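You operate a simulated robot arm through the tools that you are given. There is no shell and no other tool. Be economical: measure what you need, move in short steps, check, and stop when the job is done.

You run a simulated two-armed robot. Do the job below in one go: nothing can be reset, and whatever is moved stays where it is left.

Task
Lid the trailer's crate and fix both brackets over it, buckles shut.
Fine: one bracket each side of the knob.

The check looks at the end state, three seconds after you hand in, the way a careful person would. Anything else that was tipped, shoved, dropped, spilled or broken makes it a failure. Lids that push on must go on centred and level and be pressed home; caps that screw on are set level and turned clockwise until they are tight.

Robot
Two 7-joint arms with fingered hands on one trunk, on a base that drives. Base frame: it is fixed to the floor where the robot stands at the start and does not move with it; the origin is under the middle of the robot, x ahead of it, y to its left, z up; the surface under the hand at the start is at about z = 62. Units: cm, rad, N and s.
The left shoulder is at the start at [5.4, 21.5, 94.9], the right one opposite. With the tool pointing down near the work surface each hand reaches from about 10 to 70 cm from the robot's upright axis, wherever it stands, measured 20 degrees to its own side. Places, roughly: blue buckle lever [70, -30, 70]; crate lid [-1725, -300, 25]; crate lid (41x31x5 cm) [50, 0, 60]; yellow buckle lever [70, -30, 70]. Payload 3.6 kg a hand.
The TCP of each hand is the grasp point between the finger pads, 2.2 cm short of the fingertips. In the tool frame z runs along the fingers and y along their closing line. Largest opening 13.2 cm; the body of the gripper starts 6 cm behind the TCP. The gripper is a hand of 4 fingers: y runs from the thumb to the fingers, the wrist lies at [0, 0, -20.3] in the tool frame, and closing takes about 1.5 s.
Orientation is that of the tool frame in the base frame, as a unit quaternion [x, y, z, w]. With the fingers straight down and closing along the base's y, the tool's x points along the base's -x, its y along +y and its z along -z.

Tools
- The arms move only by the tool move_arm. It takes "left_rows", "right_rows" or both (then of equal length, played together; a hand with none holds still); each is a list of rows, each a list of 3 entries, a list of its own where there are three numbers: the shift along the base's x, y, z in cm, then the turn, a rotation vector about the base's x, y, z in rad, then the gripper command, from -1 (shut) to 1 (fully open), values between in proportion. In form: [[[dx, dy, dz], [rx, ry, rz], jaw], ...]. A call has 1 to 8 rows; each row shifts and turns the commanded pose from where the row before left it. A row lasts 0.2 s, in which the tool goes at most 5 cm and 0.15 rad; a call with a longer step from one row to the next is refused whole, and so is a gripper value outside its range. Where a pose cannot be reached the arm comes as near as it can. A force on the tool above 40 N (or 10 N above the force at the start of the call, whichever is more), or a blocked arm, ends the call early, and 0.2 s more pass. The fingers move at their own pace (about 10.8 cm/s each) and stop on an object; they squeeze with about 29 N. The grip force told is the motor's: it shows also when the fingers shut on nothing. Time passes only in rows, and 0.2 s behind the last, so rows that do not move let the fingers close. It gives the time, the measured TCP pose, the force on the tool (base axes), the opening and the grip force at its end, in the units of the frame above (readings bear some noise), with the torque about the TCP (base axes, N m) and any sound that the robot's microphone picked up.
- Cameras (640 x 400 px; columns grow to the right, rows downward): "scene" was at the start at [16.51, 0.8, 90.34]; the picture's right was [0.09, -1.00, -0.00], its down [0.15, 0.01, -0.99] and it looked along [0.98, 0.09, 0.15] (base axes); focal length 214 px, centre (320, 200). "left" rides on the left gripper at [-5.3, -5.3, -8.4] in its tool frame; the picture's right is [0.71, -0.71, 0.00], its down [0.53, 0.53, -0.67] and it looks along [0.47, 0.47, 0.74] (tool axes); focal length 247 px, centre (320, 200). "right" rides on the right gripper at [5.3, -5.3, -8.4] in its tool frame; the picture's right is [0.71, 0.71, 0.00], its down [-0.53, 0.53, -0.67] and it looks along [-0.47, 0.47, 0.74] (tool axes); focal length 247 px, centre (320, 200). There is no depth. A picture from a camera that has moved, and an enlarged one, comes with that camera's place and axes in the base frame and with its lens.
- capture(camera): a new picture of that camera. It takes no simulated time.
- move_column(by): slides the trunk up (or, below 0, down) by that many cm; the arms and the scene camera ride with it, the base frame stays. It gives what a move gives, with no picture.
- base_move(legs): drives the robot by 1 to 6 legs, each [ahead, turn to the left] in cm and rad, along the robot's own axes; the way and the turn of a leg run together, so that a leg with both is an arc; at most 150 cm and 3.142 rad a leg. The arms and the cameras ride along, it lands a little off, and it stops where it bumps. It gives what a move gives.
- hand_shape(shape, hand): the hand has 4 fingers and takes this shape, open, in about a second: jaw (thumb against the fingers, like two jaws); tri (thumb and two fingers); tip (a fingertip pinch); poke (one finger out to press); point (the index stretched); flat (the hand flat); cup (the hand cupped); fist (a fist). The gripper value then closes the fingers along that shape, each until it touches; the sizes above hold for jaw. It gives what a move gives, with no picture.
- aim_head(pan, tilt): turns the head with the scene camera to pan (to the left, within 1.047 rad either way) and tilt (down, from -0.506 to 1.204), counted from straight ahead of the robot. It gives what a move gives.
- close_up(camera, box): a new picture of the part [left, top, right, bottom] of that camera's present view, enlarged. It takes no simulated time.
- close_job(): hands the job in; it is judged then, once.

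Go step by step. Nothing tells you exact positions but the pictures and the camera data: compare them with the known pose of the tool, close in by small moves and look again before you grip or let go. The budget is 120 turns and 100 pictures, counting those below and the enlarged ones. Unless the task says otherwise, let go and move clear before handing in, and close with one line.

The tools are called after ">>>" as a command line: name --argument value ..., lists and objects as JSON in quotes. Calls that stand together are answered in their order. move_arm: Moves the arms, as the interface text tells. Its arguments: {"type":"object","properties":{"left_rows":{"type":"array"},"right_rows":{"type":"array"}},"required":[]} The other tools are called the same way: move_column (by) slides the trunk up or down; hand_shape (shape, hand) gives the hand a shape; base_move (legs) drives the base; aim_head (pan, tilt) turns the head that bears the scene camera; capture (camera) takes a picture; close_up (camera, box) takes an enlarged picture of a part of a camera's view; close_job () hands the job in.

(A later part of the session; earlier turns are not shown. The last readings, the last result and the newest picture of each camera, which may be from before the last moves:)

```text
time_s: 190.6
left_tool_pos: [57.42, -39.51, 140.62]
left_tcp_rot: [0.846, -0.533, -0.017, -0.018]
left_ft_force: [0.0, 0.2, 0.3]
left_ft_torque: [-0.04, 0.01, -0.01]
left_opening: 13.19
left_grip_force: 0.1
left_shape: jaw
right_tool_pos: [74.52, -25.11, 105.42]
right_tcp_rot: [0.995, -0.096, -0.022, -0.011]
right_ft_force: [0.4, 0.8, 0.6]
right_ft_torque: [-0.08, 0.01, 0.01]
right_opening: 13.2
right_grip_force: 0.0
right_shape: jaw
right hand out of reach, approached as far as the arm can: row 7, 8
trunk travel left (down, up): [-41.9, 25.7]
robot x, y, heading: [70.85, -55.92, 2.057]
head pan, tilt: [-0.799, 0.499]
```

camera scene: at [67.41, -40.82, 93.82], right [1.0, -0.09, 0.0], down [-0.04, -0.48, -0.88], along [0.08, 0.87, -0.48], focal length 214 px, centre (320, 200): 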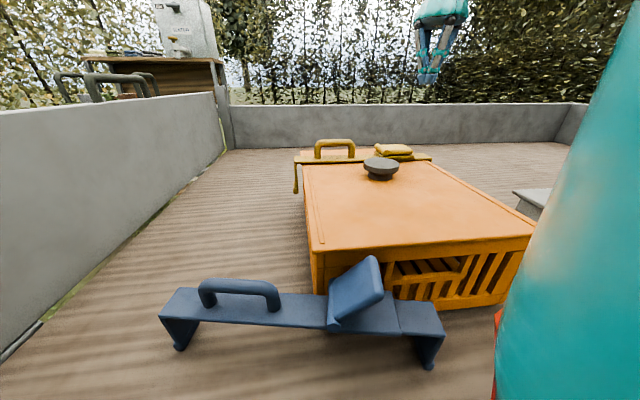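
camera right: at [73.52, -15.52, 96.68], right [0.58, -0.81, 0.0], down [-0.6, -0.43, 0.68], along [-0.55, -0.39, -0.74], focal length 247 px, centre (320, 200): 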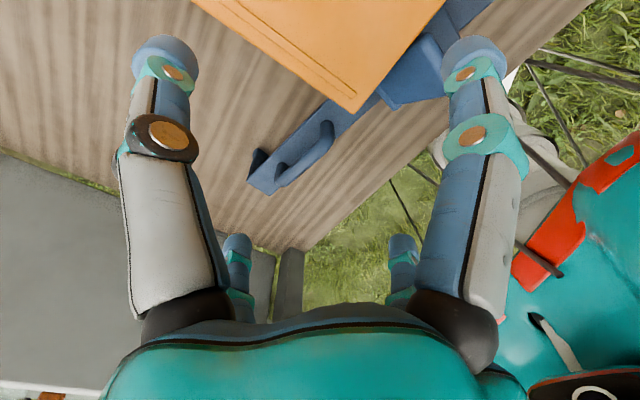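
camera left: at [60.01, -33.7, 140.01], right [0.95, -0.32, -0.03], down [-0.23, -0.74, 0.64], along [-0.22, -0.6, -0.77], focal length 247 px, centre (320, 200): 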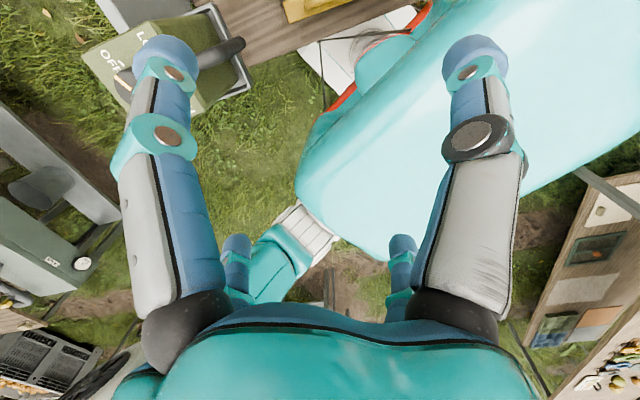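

The arm keeps hitting its limit so close in, so I back the base off 15 cm to put the blue handle at a comfortable distance.

>>> base_move --legs '[[-15, 0]]'

>>> move_arm --right_rows '[[[-3.5, 3, -1], [0, 0, 0], 1], [[-3.5, 3, -1], [0, 0, 0], 1], [[-3.5, 3, -1], [0, 0, 0], 1], [[-3.5, 2, -2], [0, 0, 0], 1], [[-3.5, 2, -2], [0, 0, 0], 1], [[-3.5, 1.5, -2], [0, 0, 0], 1], [[-2.2, 1.5, -3], [0, 0, 0], 1], [[0, 0, 0], [0, 0, 0], 1]]'

>>> capture --camera "right"

```text
time_s: 192.0
left_tool_pos: [64.44, -53.3, 140.79]
left_tcp_rot: [0.845, -0.535, -0.019, -0.019]
left_ft_force: [-0.4, -0.1, -0.5]
left_ft_torque: [0.01, 0.01, -0.01]
left_opening: 13.19
left_grip_force: 0.1
left_shape: jaw
right_tool_pos: [81.4, -38.69, 105.63]
right_tcp_rot: [0.995, -0.096, -0.023, -0.013]
right_ft_force: [0.1, 0.1, 0.3]
right_ft_torque: [0.02, 0.02, -0.01]
right_opening: 13.22
right_grip_force: 0.1
right_shape: jaw
trunk travel left (down, up): [-41.9, 25.7]
robot x, y, heading: [78.0, -69.09, 2.059]
head pan, tilt: [-0.799, 0.499]
```

```text
time_s: 193.8
left_tool_pos: [64.42, -53.13, 140.83]
left_tcp_rot: [0.845, -0.535, -0.018, -0.018]
left_ft_force: [0.8, 0.1, -0.3]
left_ft_torque: [-0.03, 0.03, -0.02]
left_opening: 13.19
left_grip_force: 0.0
left_shape: jaw
right_tool_pos: [79.83, -33.32, 105.74]
right_tcp_rot: [0.995, -0.096, -0.022, -0.013]
right_ft_force: [-0.3, 0.9, -0.7]
right_ft_torque: [0.02, 0.0, 0.02]
right_opening: 13.2
right_grip_force: 0.1
right_shape: jaw
right hand out of reach, approached as far as the arm can: row 1, 2, 3, 4, 5, 6, 7
trunk travel left (down, up): [-41.9, 25.7]
robot x, y, heading: [77.88, -68.88, 2.053]
head pan, tilt: [-0.799, 0.499]
```

```text
14 pictures are left
camera right: at [86.47, -29.22, 113.88], right [0.56, -0.83, -0.05], down [-0.59, -0.44, 0.68], along [-0.59, -0.35, -0.73], focal length 247 px, centre (320, 200)
```

right: 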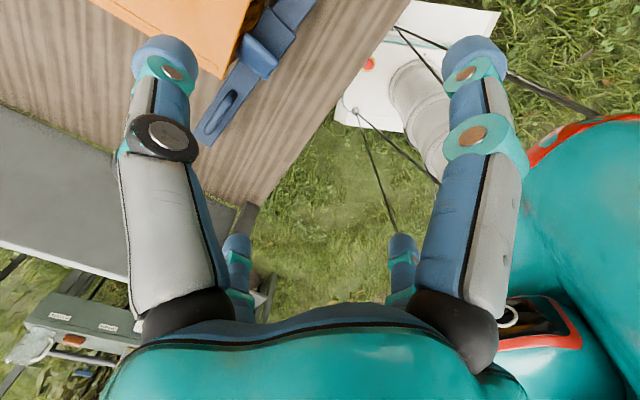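

The arm is in an awkward bent configuration. I unwind it: turn the hand back to natural and extend forward first, then go left.

>>> move_arm --right_rows '[[[1.5, 3.5, 0], [0, 0, -0.14], 1], [[1, 4, 0], [0, 0, -0.14], 1], [[0, 4.5, 0], [0, 0, -0.14], 1], [[0, 4.5, 0], [0, 0, -0.14], 1], [[-1, 4.5, 0], [0, 0, -0.14], 1], [[-2, 4, 0], [0, 0, -0.14], 1], [[-3, 3, 0], [0, 0, 0], 1], [[-4, 1, 0], [0, 0, 0], 1]]'

>>> move_arm --right_rows '[[[-4.5, 0, 0], [0, 0, 0], 1], [[-4.5, 0, 0], [0, 0, 0], 1], [[-4.5, 0, 0], [0, 0, 0], 1], [[-4, -2.5, 0], [0, 0, 0], 1], [[0, -4, -2], [0, 0, 0], 1], [[0, -4, -2], [0, 0, 0], 1], [[0, -4, -2], [0, 0, 0], 1]]'

```text
time_s: 195.6
left_tool_pos: [64.43, -53.03, 140.81]
left_tcp_rot: [0.845, -0.534, -0.018, -0.018]
left_ft_force: [-0.1, -0.2, 0.1]
left_ft_torque: [-0.01, 0.01, -0.04]
left_opening: 13.21
left_grip_force: 0.0
left_shape: jaw
right_tool_pos: [84.46, -11.61, 106.54]
right_tcp_rot: [0.869, -0.494, -0.015, -0.021]
right_ft_force: [0.3, -1.1, -0.1]
right_ft_torque: [-0.01, -0.05, -0.01]
right_opening: 13.2
right_grip_force: 0.1
right_shape: jaw
right hand out of reach, approached as far as the arm can: row 5, 6, 7, 8
trunk travel left (down, up): [-41.9, 25.7]
robot x, y, heading: [77.65, -69.07, 2.055]
head pan, tilt: [-0.799, 0.499]
```

```text
time_s: 197.2
left_tool_pos: [64.35, -53.04, 140.68]
left_tcp_rot: [0.845, -0.534, -0.018, -0.019]
left_ft_force: [0.4, 0.0, -0.4]
left_ft_torque: [0.01, 0.01, 0.01]
left_opening: 13.19
left_grip_force: 0.0
left_shape: jaw
right_tool_pos: [81.43, -30.74, 101.64]
right_tcp_rot: [0.869, -0.494, -0.014, -0.021]
right_ft_force: [0.7, 0.7, 0.4]
right_ft_torque: [-0.02, 0.02, -0.03]
right_opening: 13.19
right_grip_force: 0.1
right_shape: jaw
right hand out of reach, approached as far as the arm can: row 1, 2, 3, 4
trunk travel left (down, up): [-41.9, 25.7]
robot x, y, heading: [77.47, -69.29, 2.049]
head pan, tilt: [-0.799, 0.499]
```

The shoulder seems stuck in a bad branch. I raise the hand to a start-like high pose to reset the elbow, then move left at height.

>>> move_arm --right_rows '[[[0.6, 2.1, 4.3], [0, 0, 0], 1], [[0.6, 2.1, 4.3], [0, 0, 0], 1], [[0.6, 2.1, 4.3], [0, 0, 0], 1], [[0.6, 2.1, 4.3], [0, 0, 0], 1], [[0.6, 2.1, 4.3], [0, 0, 0], 1], [[0.6, 2.1, 4.3], [0, 0, 0], 1], [[0.6, 2.1, 4.3], [0, 0, 0], 1], [[0.6, 2.1, 4.3], [0, 0, 0], 1]]'

>>> move_arm --right_rows '[[[0, 0, 4], [0, 0, 0], 1], [[-4, -2, 0], [0, 0, 0], 1], [[-4, -2, 0], [0, 0, 0], 1], [[-4, -2, 0], [0, 0, 0], 1], [[-4, -1, 0], [0, 0, 0], 1], [[-4, 0, 0], [0, 0, 0], 1], [[-4, 0, 0], [0, 0, 0], 1]]'

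```text
time_s: 199.0
left_tool_pos: [64.53, -52.99, 140.82]
left_tcp_rot: [0.845, -0.534, -0.018, -0.019]
left_ft_force: [0.0, 0.4, 0.3]
left_ft_torque: [-0.01, -0.03, 0.0]
left_opening: 13.24
left_grip_force: 0.0
left_shape: jaw
right_tool_pos: [90.63, -17.09, 131.87]
right_tcp_rot: [0.869, -0.493, -0.016, -0.022]
right_ft_force: [-1.4, 0.3, -0.2]
right_ft_torque: [-0.03, -0.04, 0.03]
right_opening: 13.2
right_grip_force: 0.1
right_shape: jaw
right hand out of reach, approached as far as the arm can: row 6, 7, 8
trunk travel left (down, up): [-41.9, 25.7]
robot x, y, heading: [77.86, -68.82, 2.05]
head pan, tilt: [-0.799, 0.499]
```

```text
time_s: 200.6
left_tool_pos: [64.34, -53.18, 140.74]
left_tcp_rot: [0.845, -0.534, -0.018, -0.019]
left_ft_force: [0.0, -0.1, 0.0]
left_ft_torque: [-0.01, 0.0, -0.01]
left_opening: 13.23
left_grip_force: 0.1
left_shape: jaw
right_tool_pos: [83.64, -26.69, 128.44]
right_tcp_rot: [0.869, -0.494, -0.015, -0.021]
right_ft_force: [-0.4, 0.4, 1.0]
right_ft_torque: [0.0, -0.03, 0.01]
right_opening: 13.21
right_grip_force: 0.1
right_shape: jaw
right hand out of reach, approached as far as the arm can: row 1, 2, 3, 4, 5, 6, 7
trunk travel left (down, up): [-41.9, 25.7]
robot x, y, heading: [77.63, -69.28, 2.056]
head pan, tilt: [-0.799, 0.499]
```

In this arm branch the hand must stay to the robot's right, so I turn the base left by 0.74 rad: that puts the blue bracket and the near lid position comfortably on the right side.

>>> base_move --legs '[[0, 0.74]]'

```text
time_s: 201.7
left_tool_pos: [62.58, -54.79, 140.82]
left_tcp_rot: [0.876, -0.482, -0.019, -0.019]
left_ft_force: [0.8, 0.5, 0.5]
left_ft_torque: [-0.03, 0.0, 0.01]
left_opening: 13.2
left_grip_force: 0.0
left_shape: jaw
right_tool_pos: [79.43, -26.33, 128.44]
right_tcp_rot: [0.896, -0.443, -0.017, -0.022]
right_ft_force: [0.2, 1.1, -0.7]
right_ft_torque: [-0.01, 0.0, 0.01]
right_opening: 13.2
right_grip_force: 0.1
right_shape: jaw
trunk travel left (down, up): [-41.9, 25.7]
robot x, y, heading: [77.9, -68.62, 2.169]
head pan, tilt: [-0.799, 0.499]
stopped in leg 1: the robot was blocked; the commanded pose is now the measured one
```

>>> base_move --legs '[[0, 0.62]]'

```text
time_s: 202.9
left_tool_pos: [60.58, -57.87, 140.98]
left_tcp_rot: [0.918, -0.396, -0.021, -0.016]
left_ft_force: [0.9, -0.1, -0.4]
left_ft_torque: [-0.02, 0.01, -0.05]
left_opening: 13.2
left_grip_force: 0.0
left_shape: jaw
right_tool_pos: [71.82, -26.62, 128.27]
right_tcp_rot: [0.935, -0.353, -0.022, -0.017]
right_ft_force: [0.4, -0.1, 0.2]
right_ft_torque: [0.02, 0.01, 0.0]
right_opening: 13.2
right_grip_force: 0.0
right_shape: jaw
trunk travel left (down, up): [-41.9, 25.7]
robot x, y, heading: [78.74, -68.13, 2.356]
head pan, tilt: [-0.799, 0.499]
stopped in leg 1: the robot was blocked; the commanded pose is now the measured one
```

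>>> base_move --legs '[[0, 0.44]]'

```text
time_s: 204.1
left_tool_pos: [59.18, -60.47, 141.09]
left_tcp_rot: [0.944, -0.328, -0.022, -0.015]
left_ft_force: [0.3, -0.2, -0.6]
left_ft_torque: [0.01, -0.03, 0.01]
left_opening: 13.21
left_grip_force: 0.0
left_shape: jaw
right_tool_pos: [66.13, -27.66, 128.13]
right_tcp_rot: [0.959, -0.281, -0.023, -0.01]
right_ft_force: [-0.2, -0.3, 0.1]
right_ft_torque: [-0.01, -0.04, 0.01]
right_opening: 13.19
right_grip_force: 0.1
right_shape: jaw
trunk travel left (down, up): [-41.9, 25.7]
robot x, y, heading: [78.65, -67.8, 2.499]
head pan, tilt: [-0.799, 0.499]
stopped in leg 1: the robot was blocked; the commanded pose is now the measured one
```

The heading is 2.5 now, which should suffice. I bring the hand down over the blue handle.

>>> move_arm --right_rows '[[[-1, 0.7, -4.7], [0, 0, 0.052], 1], [[-1, 0.7, -4.7], [0, 0, 0.052], 1], [[-1, 0.7, -4.7], [0, 0, 0.052], 1], [[-1, 0.7, -4.7], [0, 0, 0.052], 1], [[-1, 0.7, -4.7], [0, 0, 0.052], 1], [[-1, 0.7, -4.7], [0, 0, 0.052], 1], [[-1, 0.7, -4.7], [-0.025, -0.02, 0.052], 1], [[-1, 0.7, -4.7], [-0.025, -0.02, 0.052], 1]]'

>>> capture --camera "right"

```text
time_s: 205.9
left_tool_pos: [59.27, -60.33, 140.93]
left_tcp_rot: [0.944, -0.328, -0.022, -0.014]
left_ft_force: [0.5, 0.3, -0.2]
left_ft_torque: [-0.04, -0.01, 0.05]
left_opening: 13.19
left_grip_force: 0.1
left_shape: jaw
right_tool_pos: [64.4, -21.03, 93.68]
right_tcp_rot: [0.997, -0.077, -0.004, 0.017]
right_ft_force: [-0.5, -0.5, 0.4]
right_ft_torque: [0.02, 0.03, -0.02]
right_opening: 13.19
right_grip_force: 0.0
right_shape: jaw
right hand out of reach, approached as far as the arm can: row 6, 7, 8
trunk travel left (down, up): [-41.9, 25.7]
robot x, y, heading: [78.78, -68.17, 2.498]
head pan, tilt: [-0.799, 0.499]
```

```text
13 pictures are left
camera right: at [70.6, -16.28, 101.82], right [0.59, -0.81, 0.02], down [-0.59, -0.42, 0.69], along [-0.55, -0.42, -0.72], focal length 247 px, centre (320, 200)
```

right: 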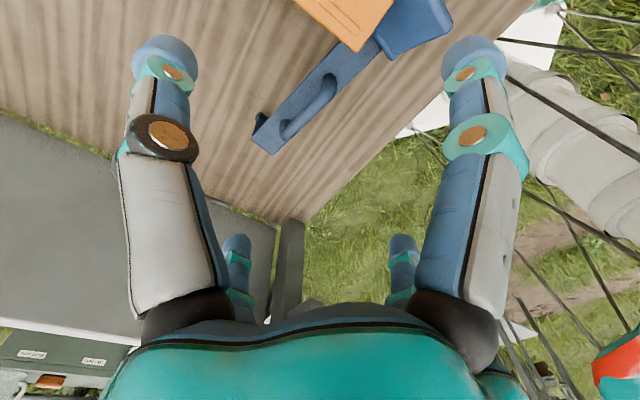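

The hand is 5 cm short again. I test whether turning the hand negative lets it go further left.

>>> move_arm --right_rows '[[[0, 0, 0], [0, 0, -0.14], 1], [[-1, 0, 0], [0, 0, -0.14], 1], [[-2, -0.5, 0], [0, 0, -0.14], 1], [[-2, -0.5, 0], [0, 0, -0.14], 1], [[-1, -0.5, 0], [0, 0, 0], 1], [[0, 0, 0], [0, 0, 0], 1]]'

```text
time_s: 207.3
left_tool_pos: [59.08, -60.4, 140.93]
left_tcp_rot: [0.944, -0.329, -0.021, -0.014]
left_ft_force: [0.1, 0.1, -0.5]
left_ft_torque: [0.0, -0.01, -0.03]
left_opening: 13.18
left_grip_force: 0.1
left_shape: jaw
right_tool_pos: [63.11, -21.79, 96.0]
right_tcp_rot: [0.937, -0.35, -0.006, 0.016]
right_ft_force: [0.9, -0.1, -0.1]
right_ft_torque: [-0.02, 0.02, 0.01]
right_opening: 13.22
right_grip_force: 0.0
right_shape: jaw
right hand out of reach, approached as far as the arm can: row 2, 3, 4, 5
trunk travel left (down, up): [-41.9, 25.7]
robot x, y, heading: [78.93, -67.92, 2.498]
head pan, tilt: [-0.799, 0.499]
```

The shoulder joint limits motion across the body, so I need the base turned a bit further left. I first pull the hand right (clear of the jerrycan), then turn.

>>> move_arm --right_rows '[[[4, 0.5, 2], [0, 0, 0], 1], [[4, 0.5, 2], [0, 0, 0], 1], [[4, 0.5, 2], [0, 0, 0], 1]]'

>>> base_move --legs '[[0, 0.27]]'

```text
time_s: 208.1
left_tool_pos: [59.39, -60.41, 140.97]
left_tcp_rot: [0.944, -0.327, -0.023, -0.014]
left_ft_force: [0.6, 0.2, 0.3]
left_ft_torque: [0.0, 0.01, 0.01]
left_opening: 13.23
left_grip_force: 0.1
left_shape: jaw
right_tool_pos: [75.47, -20.26, 102.12]
right_tcp_rot: [0.937, -0.349, -0.007, 0.017]
right_ft_force: [-0.3, 0.0, 0.0]
right_ft_torque: [0.03, 0.02, 0.0]
right_opening: 13.22
right_grip_force: 0.1
right_shape: jaw
trunk travel left (down, up): [-41.9, 25.7]
robot x, y, heading: [78.88, -68.02, 2.496]
head pan, tilt: [-0.799, 0.499]
```

```text
time_s: 209.4
left_tool_pos: [57.64, -65.85, 140.93]
left_tcp_rot: [0.98, -0.199, -0.023, -0.011]
left_ft_force: [-0.3, 0.7, 0.1]
left_ft_torque: [0.0, 0.02, 0.0]
left_opening: 13.2
left_grip_force: 0.0
left_shape: jaw
right_tool_pos: [62.39, -22.92, 102.24]
right_tcp_rot: [0.975, -0.221, -0.005, 0.017]
right_ft_force: [0.2, 0.2, -0.5]
right_ft_torque: [0.01, 0.0, -0.01]
right_opening: 13.2
right_grip_force: 0.0
right_shape: jaw
trunk travel left (down, up): [-41.9, 25.7]
robot x, y, heading: [78.83, -66.86, 2.775]
head pan, tilt: [-0.799, 0.499]
```

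Now at heading 2.78 the hand is almost above the handle. I align and lower.

>>> move_arm --right_rows '[[[-1.5, 0, -3], [0, 0, 0.11], 1], [[-1.4, 0, -4], [0, 0, 0.11], 1], [[0, 0, -4.5], [0, 0, 0.1], 1], [[0, 0, -4.5], [-0.02, -0.015, 0], 1], [[0, 0, -4], [0, 0, 0], 1]]'

>>> capture --camera "right"

```text
time_s: 210.6
left_tool_pos: [57.65, -65.91, 141.04]
left_tcp_rot: [0.98, -0.198, -0.024, -0.011]
left_ft_force: [-0.2, 0.3, -0.4]
left_ft_torque: [0.02, 0.0, 0.0]
left_opening: 13.21
left_grip_force: 0.1
left_shape: jaw
right_tool_pos: [60.8, -22.34, 83.75]
right_tcp_rot: [0.998, -0.064, 0.006, 0.028]
right_ft_force: [-0.1, -0.2, -0.6]
right_ft_torque: [0.04, 0.04, 0.01]
right_opening: 13.21
right_grip_force: 0.0
right_shape: jaw
right hand out of reach, approached as far as the arm can: row 5
trunk travel left (down, up): [-41.9, 25.7]
robot x, y, heading: [78.96, -67.37, 2.774]
head pan, tilt: [-0.799, 0.499]
```

```text
12 pictures are left
camera right: at [66.69, -17.21, 91.76], right [0.61, -0.79, 0.05], down [-0.59, -0.42, 0.69], along [-0.52, -0.45, -0.72], focal length 247 px, centre (320, 200)
```

right: 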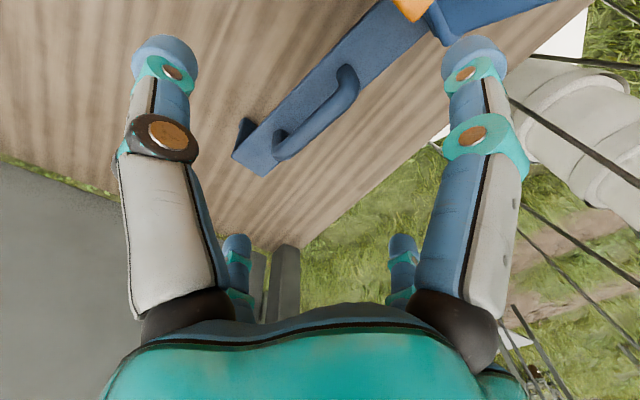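

Now the hand is too close to the shoulder to go lower. I back the base off 10 cm and approach again.

>>> move_arm --right_rows '[[[0, 0, 4], [0, 0, 0], 1], [[0, 0, 2], [0, 0, 0], 1]]'

>>> base_move --legs '[[-10, 0]]'

>>> move_arm --right_rows '[[[-3, 1, 0], [0, 0, 0], 1], [[-3, 1, 0], [0, 0, 0], 1], [[-3, 1, -2], [-0.025, -0.01, 0.03], 1], [[0, 0, -3], [0, 0, 0], 1], [[0, 0, -3], [0, 0, 0], 1], [[0, 0, 0], [0, 0, 0], 1]]'

```text
time_s: 211.2
left_tool_pos: [57.61, -65.87, 141.0]
left_tcp_rot: [0.98, -0.198, -0.024, -0.012]
left_ft_force: [-1.0, -0.3, 0.1]
left_ft_torque: [0.0, 0.01, -0.01]
left_opening: 13.2
left_grip_force: 0.0
left_shape: jaw
right_tool_pos: [60.65, -22.52, 89.74]
right_tcp_rot: [0.998, -0.064, 0.007, 0.027]
right_ft_force: [0.5, 0.0, -0.2]
right_ft_torque: [-0.02, 0.0, 0.03]
right_opening: 13.19
right_grip_force: 0.1
right_shape: jaw
trunk travel left (down, up): [-41.9, 25.7]
robot x, y, heading: [79.11, -67.11, 2.775]
head pan, tilt: [-0.799, 0.499]
```

```text
time_s: 212.3
left_tool_pos: [67.15, -69.53, 141.0]
left_tcp_rot: [0.98, -0.198, -0.024, -0.011]
left_ft_force: [0.2, -0.8, -0.1]
left_ft_torque: [0.03, 0.05, -0.02]
left_opening: 13.2
left_grip_force: 0.0
left_shape: jaw
right_tool_pos: [69.95, -26.2, 89.76]
right_tcp_rot: [0.998, -0.063, 0.006, 0.027]
right_ft_force: [-0.3, 0.0, 0.9]
right_ft_torque: [0.0, 0.01, 0.01]
right_opening: 13.21
right_grip_force: 0.1
right_shape: jaw
trunk travel left (down, up): [-41.9, 25.7]
robot x, y, heading: [88.45, -71.0, 2.778]
head pan, tilt: [-0.799, 0.499]
```

```text
time_s: 213.7
left_tool_pos: [66.91, -69.6, 141.11]
left_tcp_rot: [0.98, -0.197, -0.024, -0.011]
left_ft_force: [0.6, 0.2, 0.1]
left_ft_torque: [0.01, 0.05, 0.0]
left_opening: 13.17
left_grip_force: 0.0
left_shape: jaw
right_tool_pos: [65.86, -22.39, 86.48]
right_tcp_rot: [0.998, -0.047, 0.012, 0.039]
right_ft_force: [-0.3, -0.2, -0.3]
right_ft_torque: [0.02, -0.01, 0.01]
right_opening: 13.2
right_grip_force: 0.1
right_shape: jaw
right hand out of reach, approached as far as the arm can: row 3, 4, 5
trunk travel left (down, up): [-41.9, 25.7]
robot x, y, heading: [88.44, -70.51, 2.777]
head pan, tilt: [-0.799, 0.499]
```

The right arm is trapped in a bad posture for this spot, so I'll use the left arm for blue. I raise the right hand, turn the base back to heading ≈2.2 from this more distant stand, so the left arm passes well clear of the jerrycan.

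>>> move_arm --right_rows '[[[2, 0, 4], [0, 0, 0], 1], [[2, 0, 4], [0, 0, 0], 1], [[2, 0, 4], [0, 0, 0], 1]]'

>>> base_move --legs '[[0, -0.577]]'

>>> aim_head --pan 0.05 --tilt 0.75

>>> capture --camera "scene"

```text
time_s: 214.5
left_tool_pos: [67.11, -69.59, 141.13]
left_tcp_rot: [0.98, -0.198, -0.024, -0.012]
left_ft_force: [-0.7, -0.2, 0.7]
left_ft_torque: [0.0, -0.01, 0.0]
left_opening: 13.19
left_grip_force: 0.1
left_shape: jaw
right_tool_pos: [72.01, -22.46, 98.44]
right_tcp_rot: [0.998, -0.048, 0.012, 0.039]
right_ft_force: [0.3, 0.5, 0.5]
right_ft_torque: [0.02, 0.02, 0.03]
right_opening: 13.18
right_grip_force: 0.0
right_shape: jaw
trunk travel left (down, up): [-41.9, 25.7]
robot x, y, heading: [88.24, -70.41, 2.777]
head pan, tilt: [-0.799, 0.499]
```

```text
time_s: 216.6
left_tool_pos: [70.86, -58.19, 141.11]
left_tcp_rot: [0.883, -0.468, -0.021, -0.018]
left_ft_force: [-0.3, 1.1, 0.7]
left_ft_torque: [0.01, -0.01, 0.0]
left_opening: 13.19
left_grip_force: 0.1
left_shape: jaw
right_tool_pos: [100.63, -21.12, 98.39]
right_tcp_rot: [0.943, -0.33, 0.0, 0.041]
right_ft_force: [0.4, -0.3, -0.7]
right_ft_torque: [0.02, -0.01, -0.03]
right_opening: 13.19
right_grip_force: 0.0
right_shape: jaw
trunk travel left (down, up): [-41.9, 25.7]
robot x, y, heading: [86.68, -71.38, 2.198]
head pan, tilt: [-0.799, 0.499]
```

```text
time_s: 217.7
left_tool_pos: [70.9, -57.98, 141.19]
left_tcp_rot: [0.884, -0.468, -0.019, -0.019]
left_ft_force: [0.4, 0.5, -0.3]
left_ft_torque: [0.0, 0.0, 0.05]
left_opening: 13.2
left_grip_force: 0.1
left_shape: jaw
right_tool_pos: [100.62, -21.08, 98.47]
right_tcp_rot: [0.943, -0.329, 0.0, 0.041]
right_ft_force: [0.2, -0.9, 0.1]
right_ft_torque: [0.0, 0.01, -0.05]
right_opening: 13.22
right_grip_force: 0.0
right_shape: jaw
trunk travel left (down, up): [-41.9, 25.7]
robot x, y, heading: [86.32, -71.51, 2.198]
head pan, tilt: [0.051, 0.75]
```

```text
11 pictures are left
camera scene: at [76.83, -58.99, 101.94], right [0.78, 0.63, 0.0], down [0.43, -0.53, -0.73], along [-0.46, 0.57, -0.68], focal length 214 px, centre (320, 200)
```

scene: 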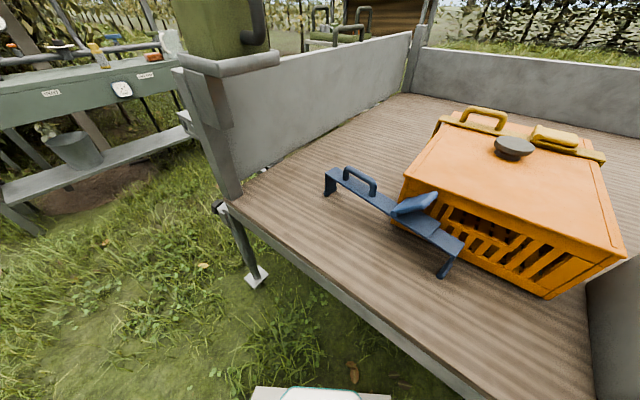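

All is intact in the overview. I bring the left hand over the blue handle in stages, turning it to span the handle.

>>> move_arm --left_rows '[[[-0.6, 2.7, -3.6], [0, 0, -0.086], 1], [[-0.6, 2.7, -3.6], [0, 0, -0.086], 1], [[-0.6, 2.7, -3.6], [0, 0, -0.086], 1], [[-0.6, 2.7, -3.6], [0, 0, -0.086], 1], [[-0.6, 2.7, -3.6], [0, 0, -0.086], 1], [[-0.6, 2.7, -3.6], [0, 0, -0.086], 1], [[-0.6, 2.7, -3.6], [0, 0, -0.086], 1], [[-0.6, 2.7, -3.6], [0, 0, -0.086], 1]]'

>>> move_arm --left_rows '[[[-1.3, 2.7, -3.6], [-0.03, -0.02, 0], 1], [[-1.3, 2.7, -3.6], [-0.02, -0.02, 0], 1], [[-1.3, 2.7, -3.6], [0, 0, 0], 1], [[-1.3, 2.7, -3.6], [0, 0, 0], 1], [[-1.2, 2.2, -3.6], [0, 0, 0], 1], [[0, 0, -4], [0, 0, 0], 1], [[0, 0, -4], [0, 0, 0], 1]]'

>>> capture --camera "left"

```text
time_s: 219.5
left_tool_pos: [66.05, -36.29, 112.4]
left_tcp_rot: [-0.674, 0.739, 0.012, 0.023]
left_ft_force: [-0.1, 0.5, 0.6]
left_ft_torque: [-0.03, 0.01, 0.01]
left_opening: 13.2
left_grip_force: 0.1
left_shape: jaw
right_tool_pos: [100.71, -21.06, 98.33]
right_tcp_rot: [0.943, -0.33, 0.001, 0.041]
right_ft_force: [0.5, 0.3, -0.6]
right_ft_torque: [-0.03, -0.02, -0.02]
right_opening: 13.19
right_grip_force: 0.0
right_shape: jaw
trunk travel left (down, up): [-41.9, 25.7]
robot x, y, heading: [86.55, -71.7, 2.195]
head pan, tilt: [0.051, 0.75]
```

```text
time_s: 221.1
left_tool_pos: [49.72, -24.33, 90.35]
left_tcp_rot: [0.73, -0.683, -0.004, -0.032]
left_ft_force: [0.3, -1.5, 0.5]
left_ft_torque: [0.02, 0.02, 0.01]
left_opening: 13.19
left_grip_force: 0.1
left_shape: jaw
left hand out of reach, approached as far as the arm can: row 5, 7
right_tool_pos: [100.56, -21.14, 98.49]
right_tcp_rot: [0.943, -0.329, 0.001, 0.041]
right_ft_force: [0.5, 0.9, 0.3]
right_ft_torque: [0.0, -0.04, -0.01]
right_opening: 13.21
right_grip_force: 0.0
right_shape: jaw
trunk travel left (down, up): [-41.9, 25.7]
robot x, y, heading: [86.86, -72.01, 2.194]
head pan, tilt: [0.051, 0.75]
stopped in row 7 (left hand): the arm was blocked; the commanded pose is now the measured one
```

```text
10 pictures are left
camera left: at [54.55, -19.1, 99.14], right [0.75, -0.66, -0.01], down [-0.51, -0.59, 0.62], along [-0.41, -0.46, -0.79], focal length 247 px, centre (320, 200)
```

left: 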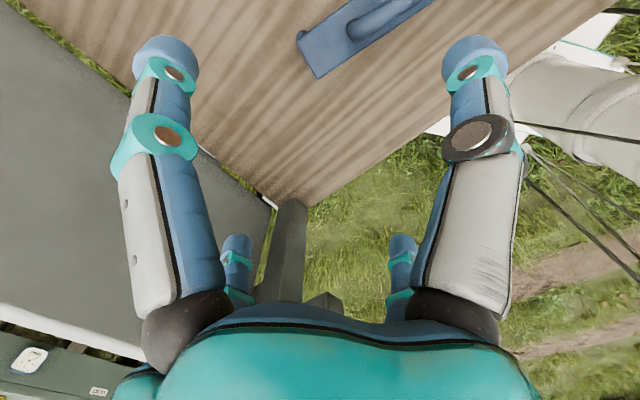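

The hand slid too far left and got blocked near the jerrycan, so I back out up and to the right at once.

>>> move_arm --left_rows '[[[3.5, 0, 1.5], [0, 0, 0], 1], [[3.5, 0, 2.5], [0, 0, 0], 1], [[3, -1, 3.5], [0, 0, 0], 1], [[3, -1, 3.5], [0, 0, 0], 1]]'

>>> aim_head --pan 0.25 --tilt 0.45

>>> capture --camera "scene"

```text
time_s: 221.9
left_tool_pos: [51.01, -26.31, 89.76]
left_tcp_rot: [0.783, -0.618, 0.058, -0.021]
left_ft_force: [0.6, 0.2, -0.8]
left_ft_torque: [0.01, -0.06, -0.02]
left_opening: 13.21
left_grip_force: 0.0
left_shape: jaw
left hand out of reach, approached as far as the arm can: row 1, 2, 3, 4
right_tool_pos: [100.6, -21.13, 98.48]
right_tcp_rot: [0.943, -0.329, 0.002, 0.041]
right_ft_force: [-0.3, -0.5, 0.2]
right_ft_torque: [0.04, 0.02, 0.0]
right_opening: 13.2
right_grip_force: 0.0
right_shape: jaw
trunk travel left (down, up): [-41.9, 25.7]
robot x, y, heading: [86.77, -71.52, 2.198]
head pan, tilt: [0.051, 0.75]
stopped in row 4 (left hand): the arm was blocked; the commanded pose is now the measured one
```

```text
time_s: 222.7
left_tool_pos: [51.14, -26.24, 89.88]
left_tcp_rot: [0.783, -0.62, 0.056, -0.021]
left_ft_force: [0.2, -0.2, -0.4]
left_ft_torque: [-0.04, 0.02, -0.04]
left_opening: 13.2
left_grip_force: 0.0
left_shape: jaw
right_tool_pos: [100.58, -20.98, 98.51]
right_tcp_rot: [0.943, -0.329, 0.0, 0.041]
right_ft_force: [-0.2, -0.1, -0.7]
right_ft_torque: [-0.01, 0.02, 0.01]
right_opening: 13.19
right_grip_force: 0.1
right_shape: jaw
trunk travel left (down, up): [-41.9, 25.7]
robot x, y, heading: [86.58, -71.57, 2.195]
head pan, tilt: [0.25, 0.45]
```

```text
9 pictures are left
camera scene: at [74.96, -59.51, 104.57], right [0.64, 0.77, 0.0], down [0.34, -0.28, -0.9], along [-0.69, 0.58, -0.44], focal length 214 px, centre (320, 200)
```

scene: 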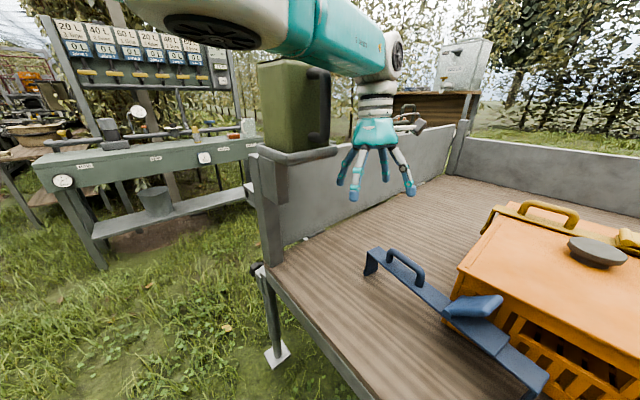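

The forearm is lying just above the can, which still stands. I raise the whole trunk straight up to clear it.

>>> move_column --by 20

>>> move_arm --left_rows '[[[3, 0, 3], [0, 0, 0], 1], [[3.5, -1, 3], [0, 0, 0], 1], [[3.5, -2, 2], [0, 0, 0], 1], [[3.5, -3, 0], [0, 0, 0], 1], [[3.5, -3, 0], [0, 0, 0], 1]]'

```text
time_s: 224.9
left_tool_pos: [51.53, -26.28, 110.85]
left_tcp_rot: [0.781, -0.623, 0.049, -0.023]
left_ft_force: [-0.1, 0.4, -0.3]
left_ft_torque: [-0.01, -0.01, 0.0]
left_opening: 13.22
left_grip_force: 0.0
left_shape: jaw
right_tool_pos: [100.65, -20.94, 118.49]
right_tcp_rot: [0.943, -0.329, 0.001, 0.041]
right_ft_force: [0.0, 0.2, -0.2]
right_ft_torque: [0.0, 0.01, 0.0]
right_opening: 13.17
right_grip_force: 0.0
right_shape: jaw
trunk travel left (down, up): [-61.9, 5.7]
robot x, y, heading: [86.96, -71.36, 2.193]
head pan, tilt: [0.25, 0.45]
```

```text
time_s: 226.1
left_tool_pos: [68.68, -35.55, 118.77]
left_tcp_rot: [0.781, -0.622, 0.048, -0.024]
left_ft_force: [0.2, 0.6, 0.3]
left_ft_torque: [-0.04, 0.04, -0.03]
left_opening: 13.23
left_grip_force: 0.1
left_shape: jaw
right_tool_pos: [100.66, -21.05, 118.49]
right_tcp_rot: [0.944, -0.328, 0.0, 0.04]
right_ft_force: [0.6, 0.1, -0.4]
right_ft_torque: [0.05, 0.02, 0.0]
right_opening: 13.21
right_grip_force: 0.0
right_shape: jaw
trunk travel left (down, up): [-61.9, 5.7]
robot x, y, heading: [86.4, -71.22, 2.201]
head pan, tilt: [0.25, 0.45]
```

Both arms are clear now. I'll use the right arm in the region where it worked for yellow: robot farther left and back so blue lies well to its right. I raise the right hand and drive around to about (47,-82).

>>> move_arm --right_rows '[[[-1, -1, 4], [0, 0, 0], 1], [[-1, -1, 4], [0, 0, 0], 1], [[-1, -1, 4], [0, 0, 0], 1]]' --left_rows '[[[1, -4, 2], [0, 0, 0], 1], [[1, -4, 2], [0, 0, 0], 1], [[1, -4, 2], [0, 0, 0], 1]]'

>>> base_move --legs '[[-20, 0], [0, 0.83], [51, 0]]'

```text
time_s: 226.9
left_tool_pos: [71.46, -47.37, 124.95]
left_tcp_rot: [0.78, -0.623, 0.048, -0.024]
left_ft_force: [0.0, 0.4, 1.0]
left_ft_torque: [0.0, -0.04, -0.01]
left_opening: 13.19
left_grip_force: 0.2
left_shape: jaw
right_tool_pos: [97.68, -24.06, 130.69]
right_tcp_rot: [0.944, -0.329, 0.001, 0.04]
right_ft_force: [-0.3, 0.0, 0.5]
right_ft_torque: [0.04, -0.01, -0.05]
right_opening: 13.24
right_grip_force: 0.1
right_shape: jaw
trunk travel left (down, up): [-61.9, 5.7]
robot x, y, heading: [86.48, -72.32, 2.196]
head pan, tilt: [0.25, 0.45]
```

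```text
time_s: 230.8
left_tool_pos: [69.23, -81.33, 125.03]
left_tcp_rot: [0.962, -0.269, 0.037, -0.041]
left_ft_force: [0.5, -0.3, 0.1]
left_ft_torque: [0.01, -0.02, -0.02]
left_opening: 13.2
left_grip_force: 0.0
left_shape: jaw
right_tool_pos: [70.73, -46.16, 130.65]
right_tcp_rot: [0.997, 0.064, 0.017, 0.038]
right_ft_force: [-0.7, -0.6, 0.1]
right_ft_torque: [0.02, 0.01, 0.01]
right_opening: 13.2
right_grip_force: 0.1
right_shape: jaw
trunk travel left (down, up): [-61.9, 5.7]
robot x, y, heading: [97.94, -83.56, 2.998]
head pan, tilt: [0.25, 0.45]
stopped in leg 2: the robot was blocked; the commanded pose is now the measured one
```

>>> base_move --legs '[[50, 0], [0, -0.8]]'

```text
time_s: 235.9
left_tool_pos: [30.35, -54.2, 124.88]
left_tcp_rot: [0.78, -0.623, 0.049, -0.024]
left_ft_force: [0.0, 1.1, -0.1]
left_ft_torque: [0.06, 0.04, 0.0]
left_opening: 13.19
left_grip_force: 0.1
left_shape: jaw
right_tool_pos: [56.66, -30.84, 130.63]
right_tcp_rot: [0.943, -0.331, 0.001, 0.042]
right_ft_force: [0.3, 0.1, -0.3]
right_ft_torque: [-0.02, -0.03, -0.03]
right_opening: 13.2
right_grip_force: 0.1
right_shape: jaw
trunk travel left (down, up): [-61.9, 5.7]
robot x, y, heading: [45.42, -78.33, 2.194]
head pan, tilt: [0.25, 0.45]
```

In position. I pull the left hand back and shift the right hand away from the can, then lower the trunk.

>>> move_arm --right_rows '[[[2, 2.5, 0], [0, 0, 0.1], 1], [[2, 2.5, 0], [0, 0, 0.1], 1], [[1, 2.5, 0], [-0.04, -0.03, 0.1], 1], [[0, 0, 0], [-0.04, -0.03, 0.1], 1]]' --left_rows '[[[1, -4, 2], [0, 0, 0], 1], [[1, -4, 2], [0, 0, 0], 1], [[1, -4, 2], [0, 0, 0], 1], [[0, -3, 2], [0, 0, 0], 1]]'

>>> move_column --by -30

```text
time_s: 236.7
left_tool_pos: [32.42, -63.59, 130.1]
left_tcp_rot: [0.787, -0.615, 0.036, -0.027]
left_ft_force: [-14.7, 24.5, -8.2]
left_ft_torque: [0.69, 0.34, 0.06]
left_opening: 11.2
left_grip_force: 0.2
left_shape: jaw
right_tool_pos: [61.17, -24.29, 130.67]
right_tcp_rot: [0.977, -0.206, 0.017, 0.051]
right_ft_force: [0.0, -0.2, -1.2]
right_ft_torque: [0.03, 0.01, -0.02]
right_opening: 13.19
right_grip_force: 0.0
right_shape: jaw
trunk travel left (down, up): [-61.9, 5.7]
robot x, y, heading: [45.38, -78.6, 2.201]
head pan, tilt: [0.25, 0.45]
stopped in row 3 (left hand): the force on the tool passed its limit at 59 N (the readings are from after the stop); the commanded pose is now the measured one
```

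```text
time_s: 238.5
left_tool_pos: [32.11, -63.54, 111.02]
left_tcp_rot: [0.788, -0.614, 0.032, -0.028]
left_ft_force: [-14.4, 24.1, -11.6]
left_ft_torque: [0.72, 0.4, 0.04]
left_opening: 11.18
left_grip_force: 0.1
left_shape: jaw
right_tool_pos: [60.99, -24.25, 111.67]
right_tcp_rot: [0.977, -0.206, 0.02, 0.052]
right_ft_force: [-0.2, -0.2, 0.0]
right_ft_torque: [-0.01, -0.02, -0.03]
right_opening: 13.2
right_grip_force: 0.0
right_shape: jaw
trunk travel left (down, up): [-43.1, 24.5]
robot x, y, heading: [45.55, -78.38, 2.196]
head pan, tilt: [0.25, 0.45]
stopped: the force on the tool passed its limit at 41 N (the readings are from after the stop); the commanded pose is now the measured one
```

The left fingers are touching my own chest; I move them off and finish lowering.

>>> move_arm --left_rows '[[[-1.5, 2.5, 0], [0, 0, 0], 1], [[-1, 2, 0], [0, 0, 0], 1]]'

>>> move_column --by -11

>>> move_arm --right_rows '[[[-0.5, 0.4, -4.5], [-0.05, -0.03, 0.1], 1], [[-0.5, 0.4, -4.5], [-0.03, -0.03, 0.1], 1], [[-0.5, 0.4, -4.5], [0, 0, 0.1], 1], [[0, 0, -3], [0, 0, 0], 1], [[0, 0, 0], [0, 0, 0], 1]]'

>>> capture --camera "right"

```text
time_s: 239.1
left_tool_pos: [30.0, -59.27, 111.17]
left_tcp_rot: [0.785, -0.617, 0.038, -0.027]
left_ft_force: [0.0, 0.3, 0.4]
left_ft_torque: [0.03, -0.04, -0.01]
left_opening: 13.21
left_grip_force: 0.1
left_shape: jaw
right_tool_pos: [61.15, -24.22, 111.83]
right_tcp_rot: [0.977, -0.206, 0.019, 0.052]
right_ft_force: [0.4, -0.6, 0.2]
right_ft_torque: [-0.01, 0.01, 0.01]
right_opening: 13.2
right_grip_force: 0.2
right_shape: jaw
trunk travel left (down, up): [-43.1, 24.5]
robot x, y, heading: [45.39, -78.63, 2.197]
head pan, tilt: [0.25, 0.45]
```

```text
time_s: 240.6
left_tool_pos: [29.99, -59.33, 100.08]
left_tcp_rot: [0.786, -0.617, 0.036, -0.028]
left_ft_force: [0.3, 0.6, 0.0]
left_ft_torque: [-0.01, 0.01, -0.02]
left_opening: 13.19
left_grip_force: 0.1
left_shape: jaw
right_tool_pos: [61.07, -24.39, 100.87]
right_tcp_rot: [0.977, -0.205, 0.019, 0.052]
right_ft_force: [-0.3, -0.3, -0.2]
right_ft_torque: [0.01, 0.02, 0.02]
right_opening: 13.24
right_grip_force: 0.1
right_shape: jaw
trunk travel left (down, up): [-32.1, 35.5]
robot x, y, heading: [45.15, -78.44, 2.198]
head pan, tilt: [0.25, 0.45]
```

```text
time_s: 241.8
left_tool_pos: [29.97, -59.24, 100.11]
left_tcp_rot: [0.786, -0.616, 0.037, -0.027]
left_ft_force: [0.1, 0.0, -0.7]
left_ft_torque: [0.03, -0.01, 0.01]
left_opening: 13.21
left_grip_force: 0.2
left_shape: jaw
right_tool_pos: [59.68, -23.14, 84.31]
right_tcp_rot: [0.993, -0.059, 0.066, 0.079]
right_ft_force: [0.1, -0.5, 0.3]
right_ft_torque: [0.01, -0.02, -0.03]
right_opening: 13.17
right_grip_force: 0.0
right_shape: jaw
trunk travel left (down, up): [-32.1, 35.5]
robot x, y, heading: [45.37, -78.49, 2.196]
head pan, tilt: [0.25, 0.45]
```

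```text
8 pictures are left
camera right: at [64.59, -17.02, 92.29], right [0.61, -0.77, 0.21], down [-0.67, -0.35, 0.66], along [-0.43, -0.54, -0.72], focal length 247 px, centre (320, 200)
```

right: 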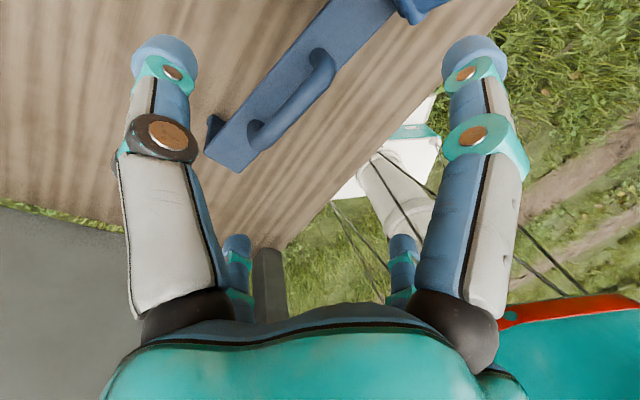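

The hand is right over the blue handle now, only tilted. I straighten it and lower onto the handle.

>>> move_arm --right_rows '[[[0, 0, 0], [0.08, 0.06, -0.02], 1], [[0, 0, 0], [0.085, 0.062, -0.02], 1], [[0, 0, -3], [0, 0, 0], 1], [[0, 0, -3], [0, 0, 0], 1], [[0, 0, 0], [0, 0, 0], 1]]'

>>> capture --camera "right"

```text
time_s: 242.9
left_tool_pos: [29.93, -59.28, 100.17]
left_tcp_rot: [0.786, -0.617, 0.037, -0.027]
left_ft_force: [-0.8, -0.3, 0.5]
left_ft_torque: [-0.02, 0.0, 0.0]
left_opening: 13.2
left_grip_force: 0.1
left_shape: jaw
right_tool_pos: [59.62, -23.04, 78.27]
right_tcp_rot: [0.997, -0.079, -0.001, 0.001]
right_ft_force: [-0.8, -0.1, -0.1]
right_ft_torque: [0.0, 0.0, -0.03]
right_opening: 13.2
right_grip_force: 0.1
right_shape: jaw
trunk travel left (down, up): [-32.1, 35.5]
robot x, y, heading: [45.36, -78.68, 2.195]
head pan, tilt: [0.25, 0.45]
```

```text
7 pictures are left
camera right: at [65.73, -18.54, 86.49], right [0.59, -0.81, 0.0], down [-0.6, -0.43, 0.67], along [-0.54, -0.4, -0.74], focal length 247 px, centre (320, 200)
```

right: 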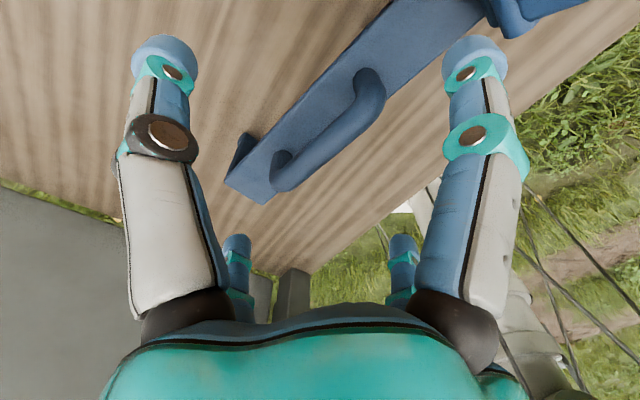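

Well centred. Down to grip height, close, and a small test lift away from the crate.

>>> move_arm --right_rows '[[[-0.2, -0.25, -3], [0, 0, 0.03], 1], [[0, 0, -2.8], [0, 0, 0], 1], [[0, 0, 0], [0, 0, 0], -1], [[0, 0, 0], [0, 0, 0], -1], [[0, 0, 0], [0, 0, 0], -1], [[0, 0, 0], [0, 0, 0], -1], [[0, 0, 0], [0, 0, 0], -1], [[0, 0, 0], [0, 0, 0], -1]]'

>>> move_arm --right_rows '[[[0, 0, 0.8], [0, 0, 0], -1], [[0, -1, 0.2], [0, 0, 0], -1], [[0, -1, 0.5], [0, 0, 0.05], -1], [[0, 0, 3], [0, 0, 0], -1], [[0, 0, 4], [0, 0, 0.06], -1]]'

>>> capture --camera "right"

```text
time_s: 244.8
left_tool_pos: [30.04, -59.56, 100.31]
left_tcp_rot: [0.786, -0.617, 0.036, -0.028]
left_ft_force: [0.1, -0.6, -0.3]
left_ft_torque: [-0.01, 0.01, 0.01]
left_opening: 13.2
left_grip_force: 0.1
left_shape: jaw
right_tool_pos: [59.21, -23.42, 72.63]
right_tcp_rot: [0.998, -0.064, -0.003, -0.001]
right_ft_force: [5.5, 4.1, 38.2]
right_ft_torque: [0.09, -0.04, -0.19]
right_opening: 0.53
right_grip_force: 28.5
right_shape: jaw
trunk travel left (down, up): [-32.1, 35.5]
robot x, y, heading: [45.88, -78.76, 2.201]
head pan, tilt: [0.25, 0.45]
```

```text
time_s: 245.9
left_tool_pos: [30.11, -59.26, 100.31]
left_tcp_rot: [0.786, -0.617, 0.036, -0.027]
left_ft_force: [-0.4, -0.1, 0.3]
left_ft_torque: [-0.02, -0.03, 0.01]
left_opening: 13.2
left_grip_force: 0.3
left_shape: jaw
right_tool_pos: [59.37, -25.53, 81.1]
right_tcp_rot: [1.0, -0.008, -0.001, 0.002]
right_ft_force: [-0.1, 0.0, -1.2]
right_ft_torque: [-0.03, 0.1, -0.03]
right_opening: 0.36
right_grip_force: 29.2
right_shape: jaw
trunk travel left (down, up): [-32.1, 35.5]
robot x, y, heading: [45.69, -78.48, 2.2]
head pan, tilt: [0.25, 0.45]
```

```text
6 pictures are left
camera right: at [64.81, -20.09, 89.29], right [0.7, -0.72, 0.0], down [-0.53, -0.51, 0.67], along [-0.48, -0.47, -0.74], focal length 247 px, centre (320, 200)
```

right: 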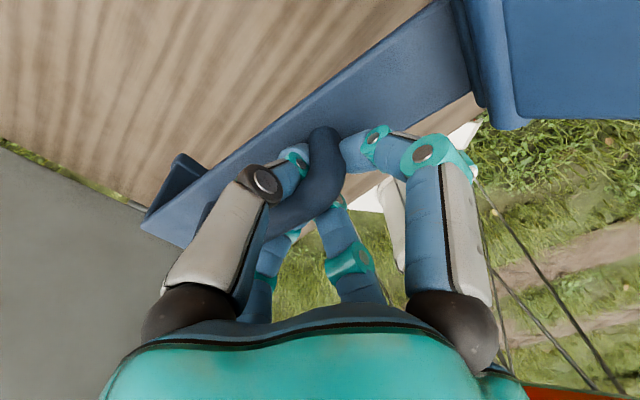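

Blue is held firmly and lifted. I raise it above lid level, then carry it over the near half of the lid.

>>> move_arm --right_rows '[[[0, -0.5, 4], [0, 0, 0.015], -1], [[0, -0.5, 4], [0, 0, 0], -1], [[0, 0, 4.5], [0, 0, 0], -1], [[3.3, 2.5, 0], [0, 0, 0], -1], [[3.3, 2.5, 0], [0, 0, 0], -1], [[3.3, 2.5, 0], [0, 0, 0], -1], [[3.3, 2.5, 0], [0, 0, 0], -1], [[3.1, 2.4, 0], [0, 0, 0], -1]]'

>>> aim_head --pan -1.0 --tilt 0.3

>>> capture --camera "scene"

```text
time_s: 247.8
left_tool_pos: [30.14, -59.16, 100.15]
left_tcp_rot: [0.786, -0.617, 0.037, -0.027]
left_ft_force: [0.4, 0.0, 0.2]
left_ft_torque: [0.0, 0.01, 0.0]
left_opening: 13.18
left_grip_force: 0.1
left_shape: jaw
right_tool_pos: [75.87, -14.06, 93.27]
right_tcp_rot: [1.0, -0.001, -0.001, 0.002]
right_ft_force: [0.0, 0.4, -2.5]
right_ft_torque: [-0.02, 0.08, 0.02]
right_opening: 0.35
right_grip_force: 28.9
right_shape: jaw
trunk travel left (down, up): [-32.1, 35.5]
robot x, y, heading: [45.55, -78.42, 2.202]
head pan, tilt: [0.25, 0.45]
```

```text
time_s: 249.2
left_tool_pos: [29.97, -59.37, 100.14]
left_tcp_rot: [0.786, -0.616, 0.037, -0.027]
left_ft_force: [-0.3, -0.2, -0.4]
left_ft_torque: [0.0, 0.04, 0.01]
left_opening: 13.19
left_grip_force: 0.2
left_shape: jaw
right_tool_pos: [75.62, -14.11, 93.55]
right_tcp_rot: [1.0, -0.001, 0.0, 0.002]
right_ft_force: [0.8, -0.3, -2.3]
right_ft_torque: [0.0, 0.13, -0.02]
right_opening: 0.34
right_grip_force: 29.0
right_shape: jaw
trunk travel left (down, up): [-32.1, 35.5]
robot x, y, heading: [45.56, -78.23, 2.198]
head pan, tilt: [-1.0, 0.3]
```

```text
5 pictures are left
camera scene: at [44.22, -63.45, 95.81], right [0.93, -0.36, 0.0], down [-0.11, -0.28, -0.96], along [0.35, 0.89, -0.3], focal length 214 px, centre (320, 200)
```

scene: 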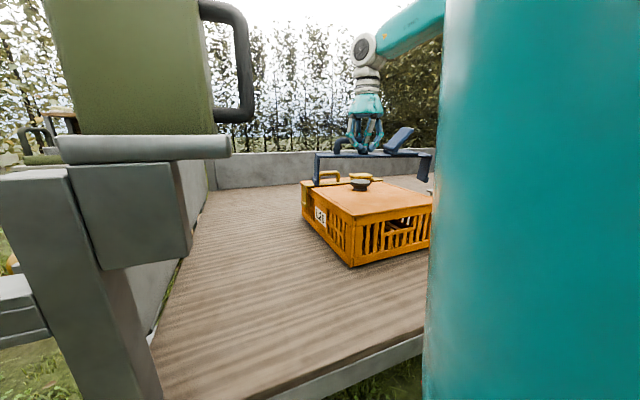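

From here the bracket appears shifted about 5–6 cm left relative to my hand. I check with the hand camera against the lid's left edge.

>>> capture --camera "right"

```text
4 pictures are left
camera right: at [81.18, -8.66, 101.67], right [0.71, -0.71, 0.0], down [-0.53, -0.52, 0.67], along [-0.47, -0.47, -0.74], focal length 247 px, centre (320, 200)
```

right: 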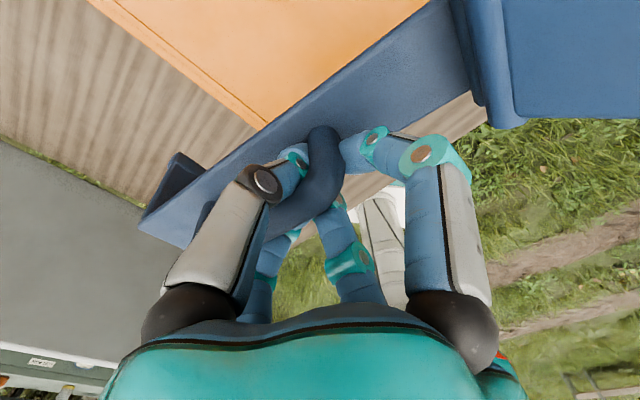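

The bracket is yawed about -10° relative to my hand and 5 cm left; the lid itself seems turned slightly the other way. I rotate and shift to match, then recheck.

>>> move_arm --right_rows '[[[1.8, -0.1, 0], [0, 0, 0.085], -1], [[1.8, -0.1, 0], [0, 0, 0.08], -1], [[1.8, 0, 0], [0, 0, 0.08], -1], [[0, 0, -3], [0, 0, 0], -1], [[0, 0, 0], [0, 0, 0], -1]]'

>>> capture --camera "right"

```text
time_s: 250.4
left_tool_pos: [30.05, -59.34, 100.11]
left_tcp_rot: [0.786, -0.617, 0.036, -0.027]
left_ft_force: [-1.3, 0.0, -0.6]
left_ft_torque: [-0.02, 0.0, 0.01]
left_opening: 13.18
left_grip_force: 0.0
left_shape: jaw
right_tool_pos: [81.13, -14.24, 90.32]
right_tcp_rot: [0.993, 0.121, -0.001, 0.003]
right_ft_force: [0.4, 0.2, -1.4]
right_ft_torque: [-0.03, 0.07, 0.01]
right_opening: 0.36
right_grip_force: 29.1
right_shape: jaw
trunk travel left (down, up): [-32.1, 35.5]
robot x, y, heading: [45.51, -78.44, 2.198]
head pan, tilt: [-1.0, 0.3]
```

```text
3 pictures are left
camera right: at [85.02, -7.72, 98.64], right [0.86, -0.52, 0.0], down [-0.38, -0.63, 0.67], along [-0.35, -0.58, -0.74], focal length 247 px, centre (320, 200)
```

right: 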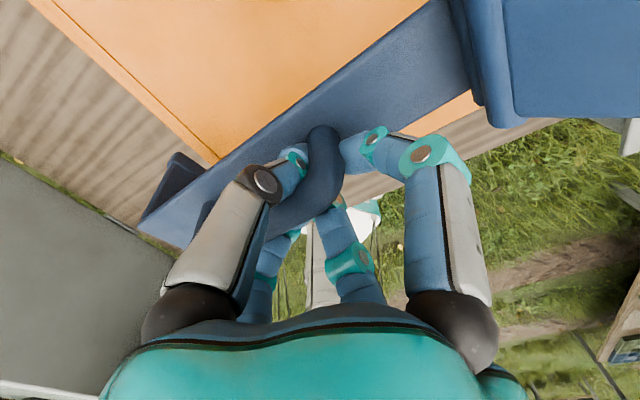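

Yaws match now (both about +0.05). I shift 0.7 cm left, lower until the feet are just above the lid, and check the left foot against the lid's edge.

>>> move_arm --right_rows '[[[-0.7, 0, -0.6], [0, 0, 0], -1], [[0, 0, -0.6], [0, 0, 0], -1], [[0, 0, 0], [0, 0, 0], -1]]'

>>> close_up --camera "scene" --box '[296, 135, 440, 225]'

```text
time_s: 251.2
left_tool_pos: [30.07, -59.33, 100.22]
left_tcp_rot: [0.786, -0.617, 0.036, -0.027]
left_ft_force: [-0.5, -0.4, -0.1]
left_ft_torque: [0.01, -0.01, 0.02]
left_opening: 13.17
left_grip_force: 0.2
left_shape: jaw
right_tool_pos: [80.53, -14.2, 89.2]
right_tcp_rot: [0.993, 0.121, -0.001, 0.003]
right_ft_force: [0.0, -0.2, -1.7]
right_ft_torque: [-0.05, 0.01, -0.01]
right_opening: 0.32
right_grip_force: 28.8
right_shape: jaw
trunk travel left (down, up): [-32.1, 35.5]
robot x, y, heading: [45.73, -78.9, 2.198]
head pan, tilt: [-1.0, 0.3]
```

```text
4.44 times, centred on (368, 180) of scene
camera zoom: at [44.23, -63.46, 95.81], right [0.93, -0.37, 0.0], down [-0.11, -0.28, -0.96], along [0.35, 0.89, -0.3], focal length 953 px, centre (107, 289)
```

zoom: 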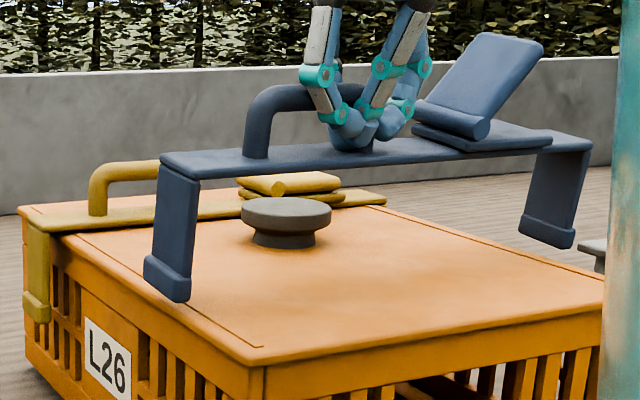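

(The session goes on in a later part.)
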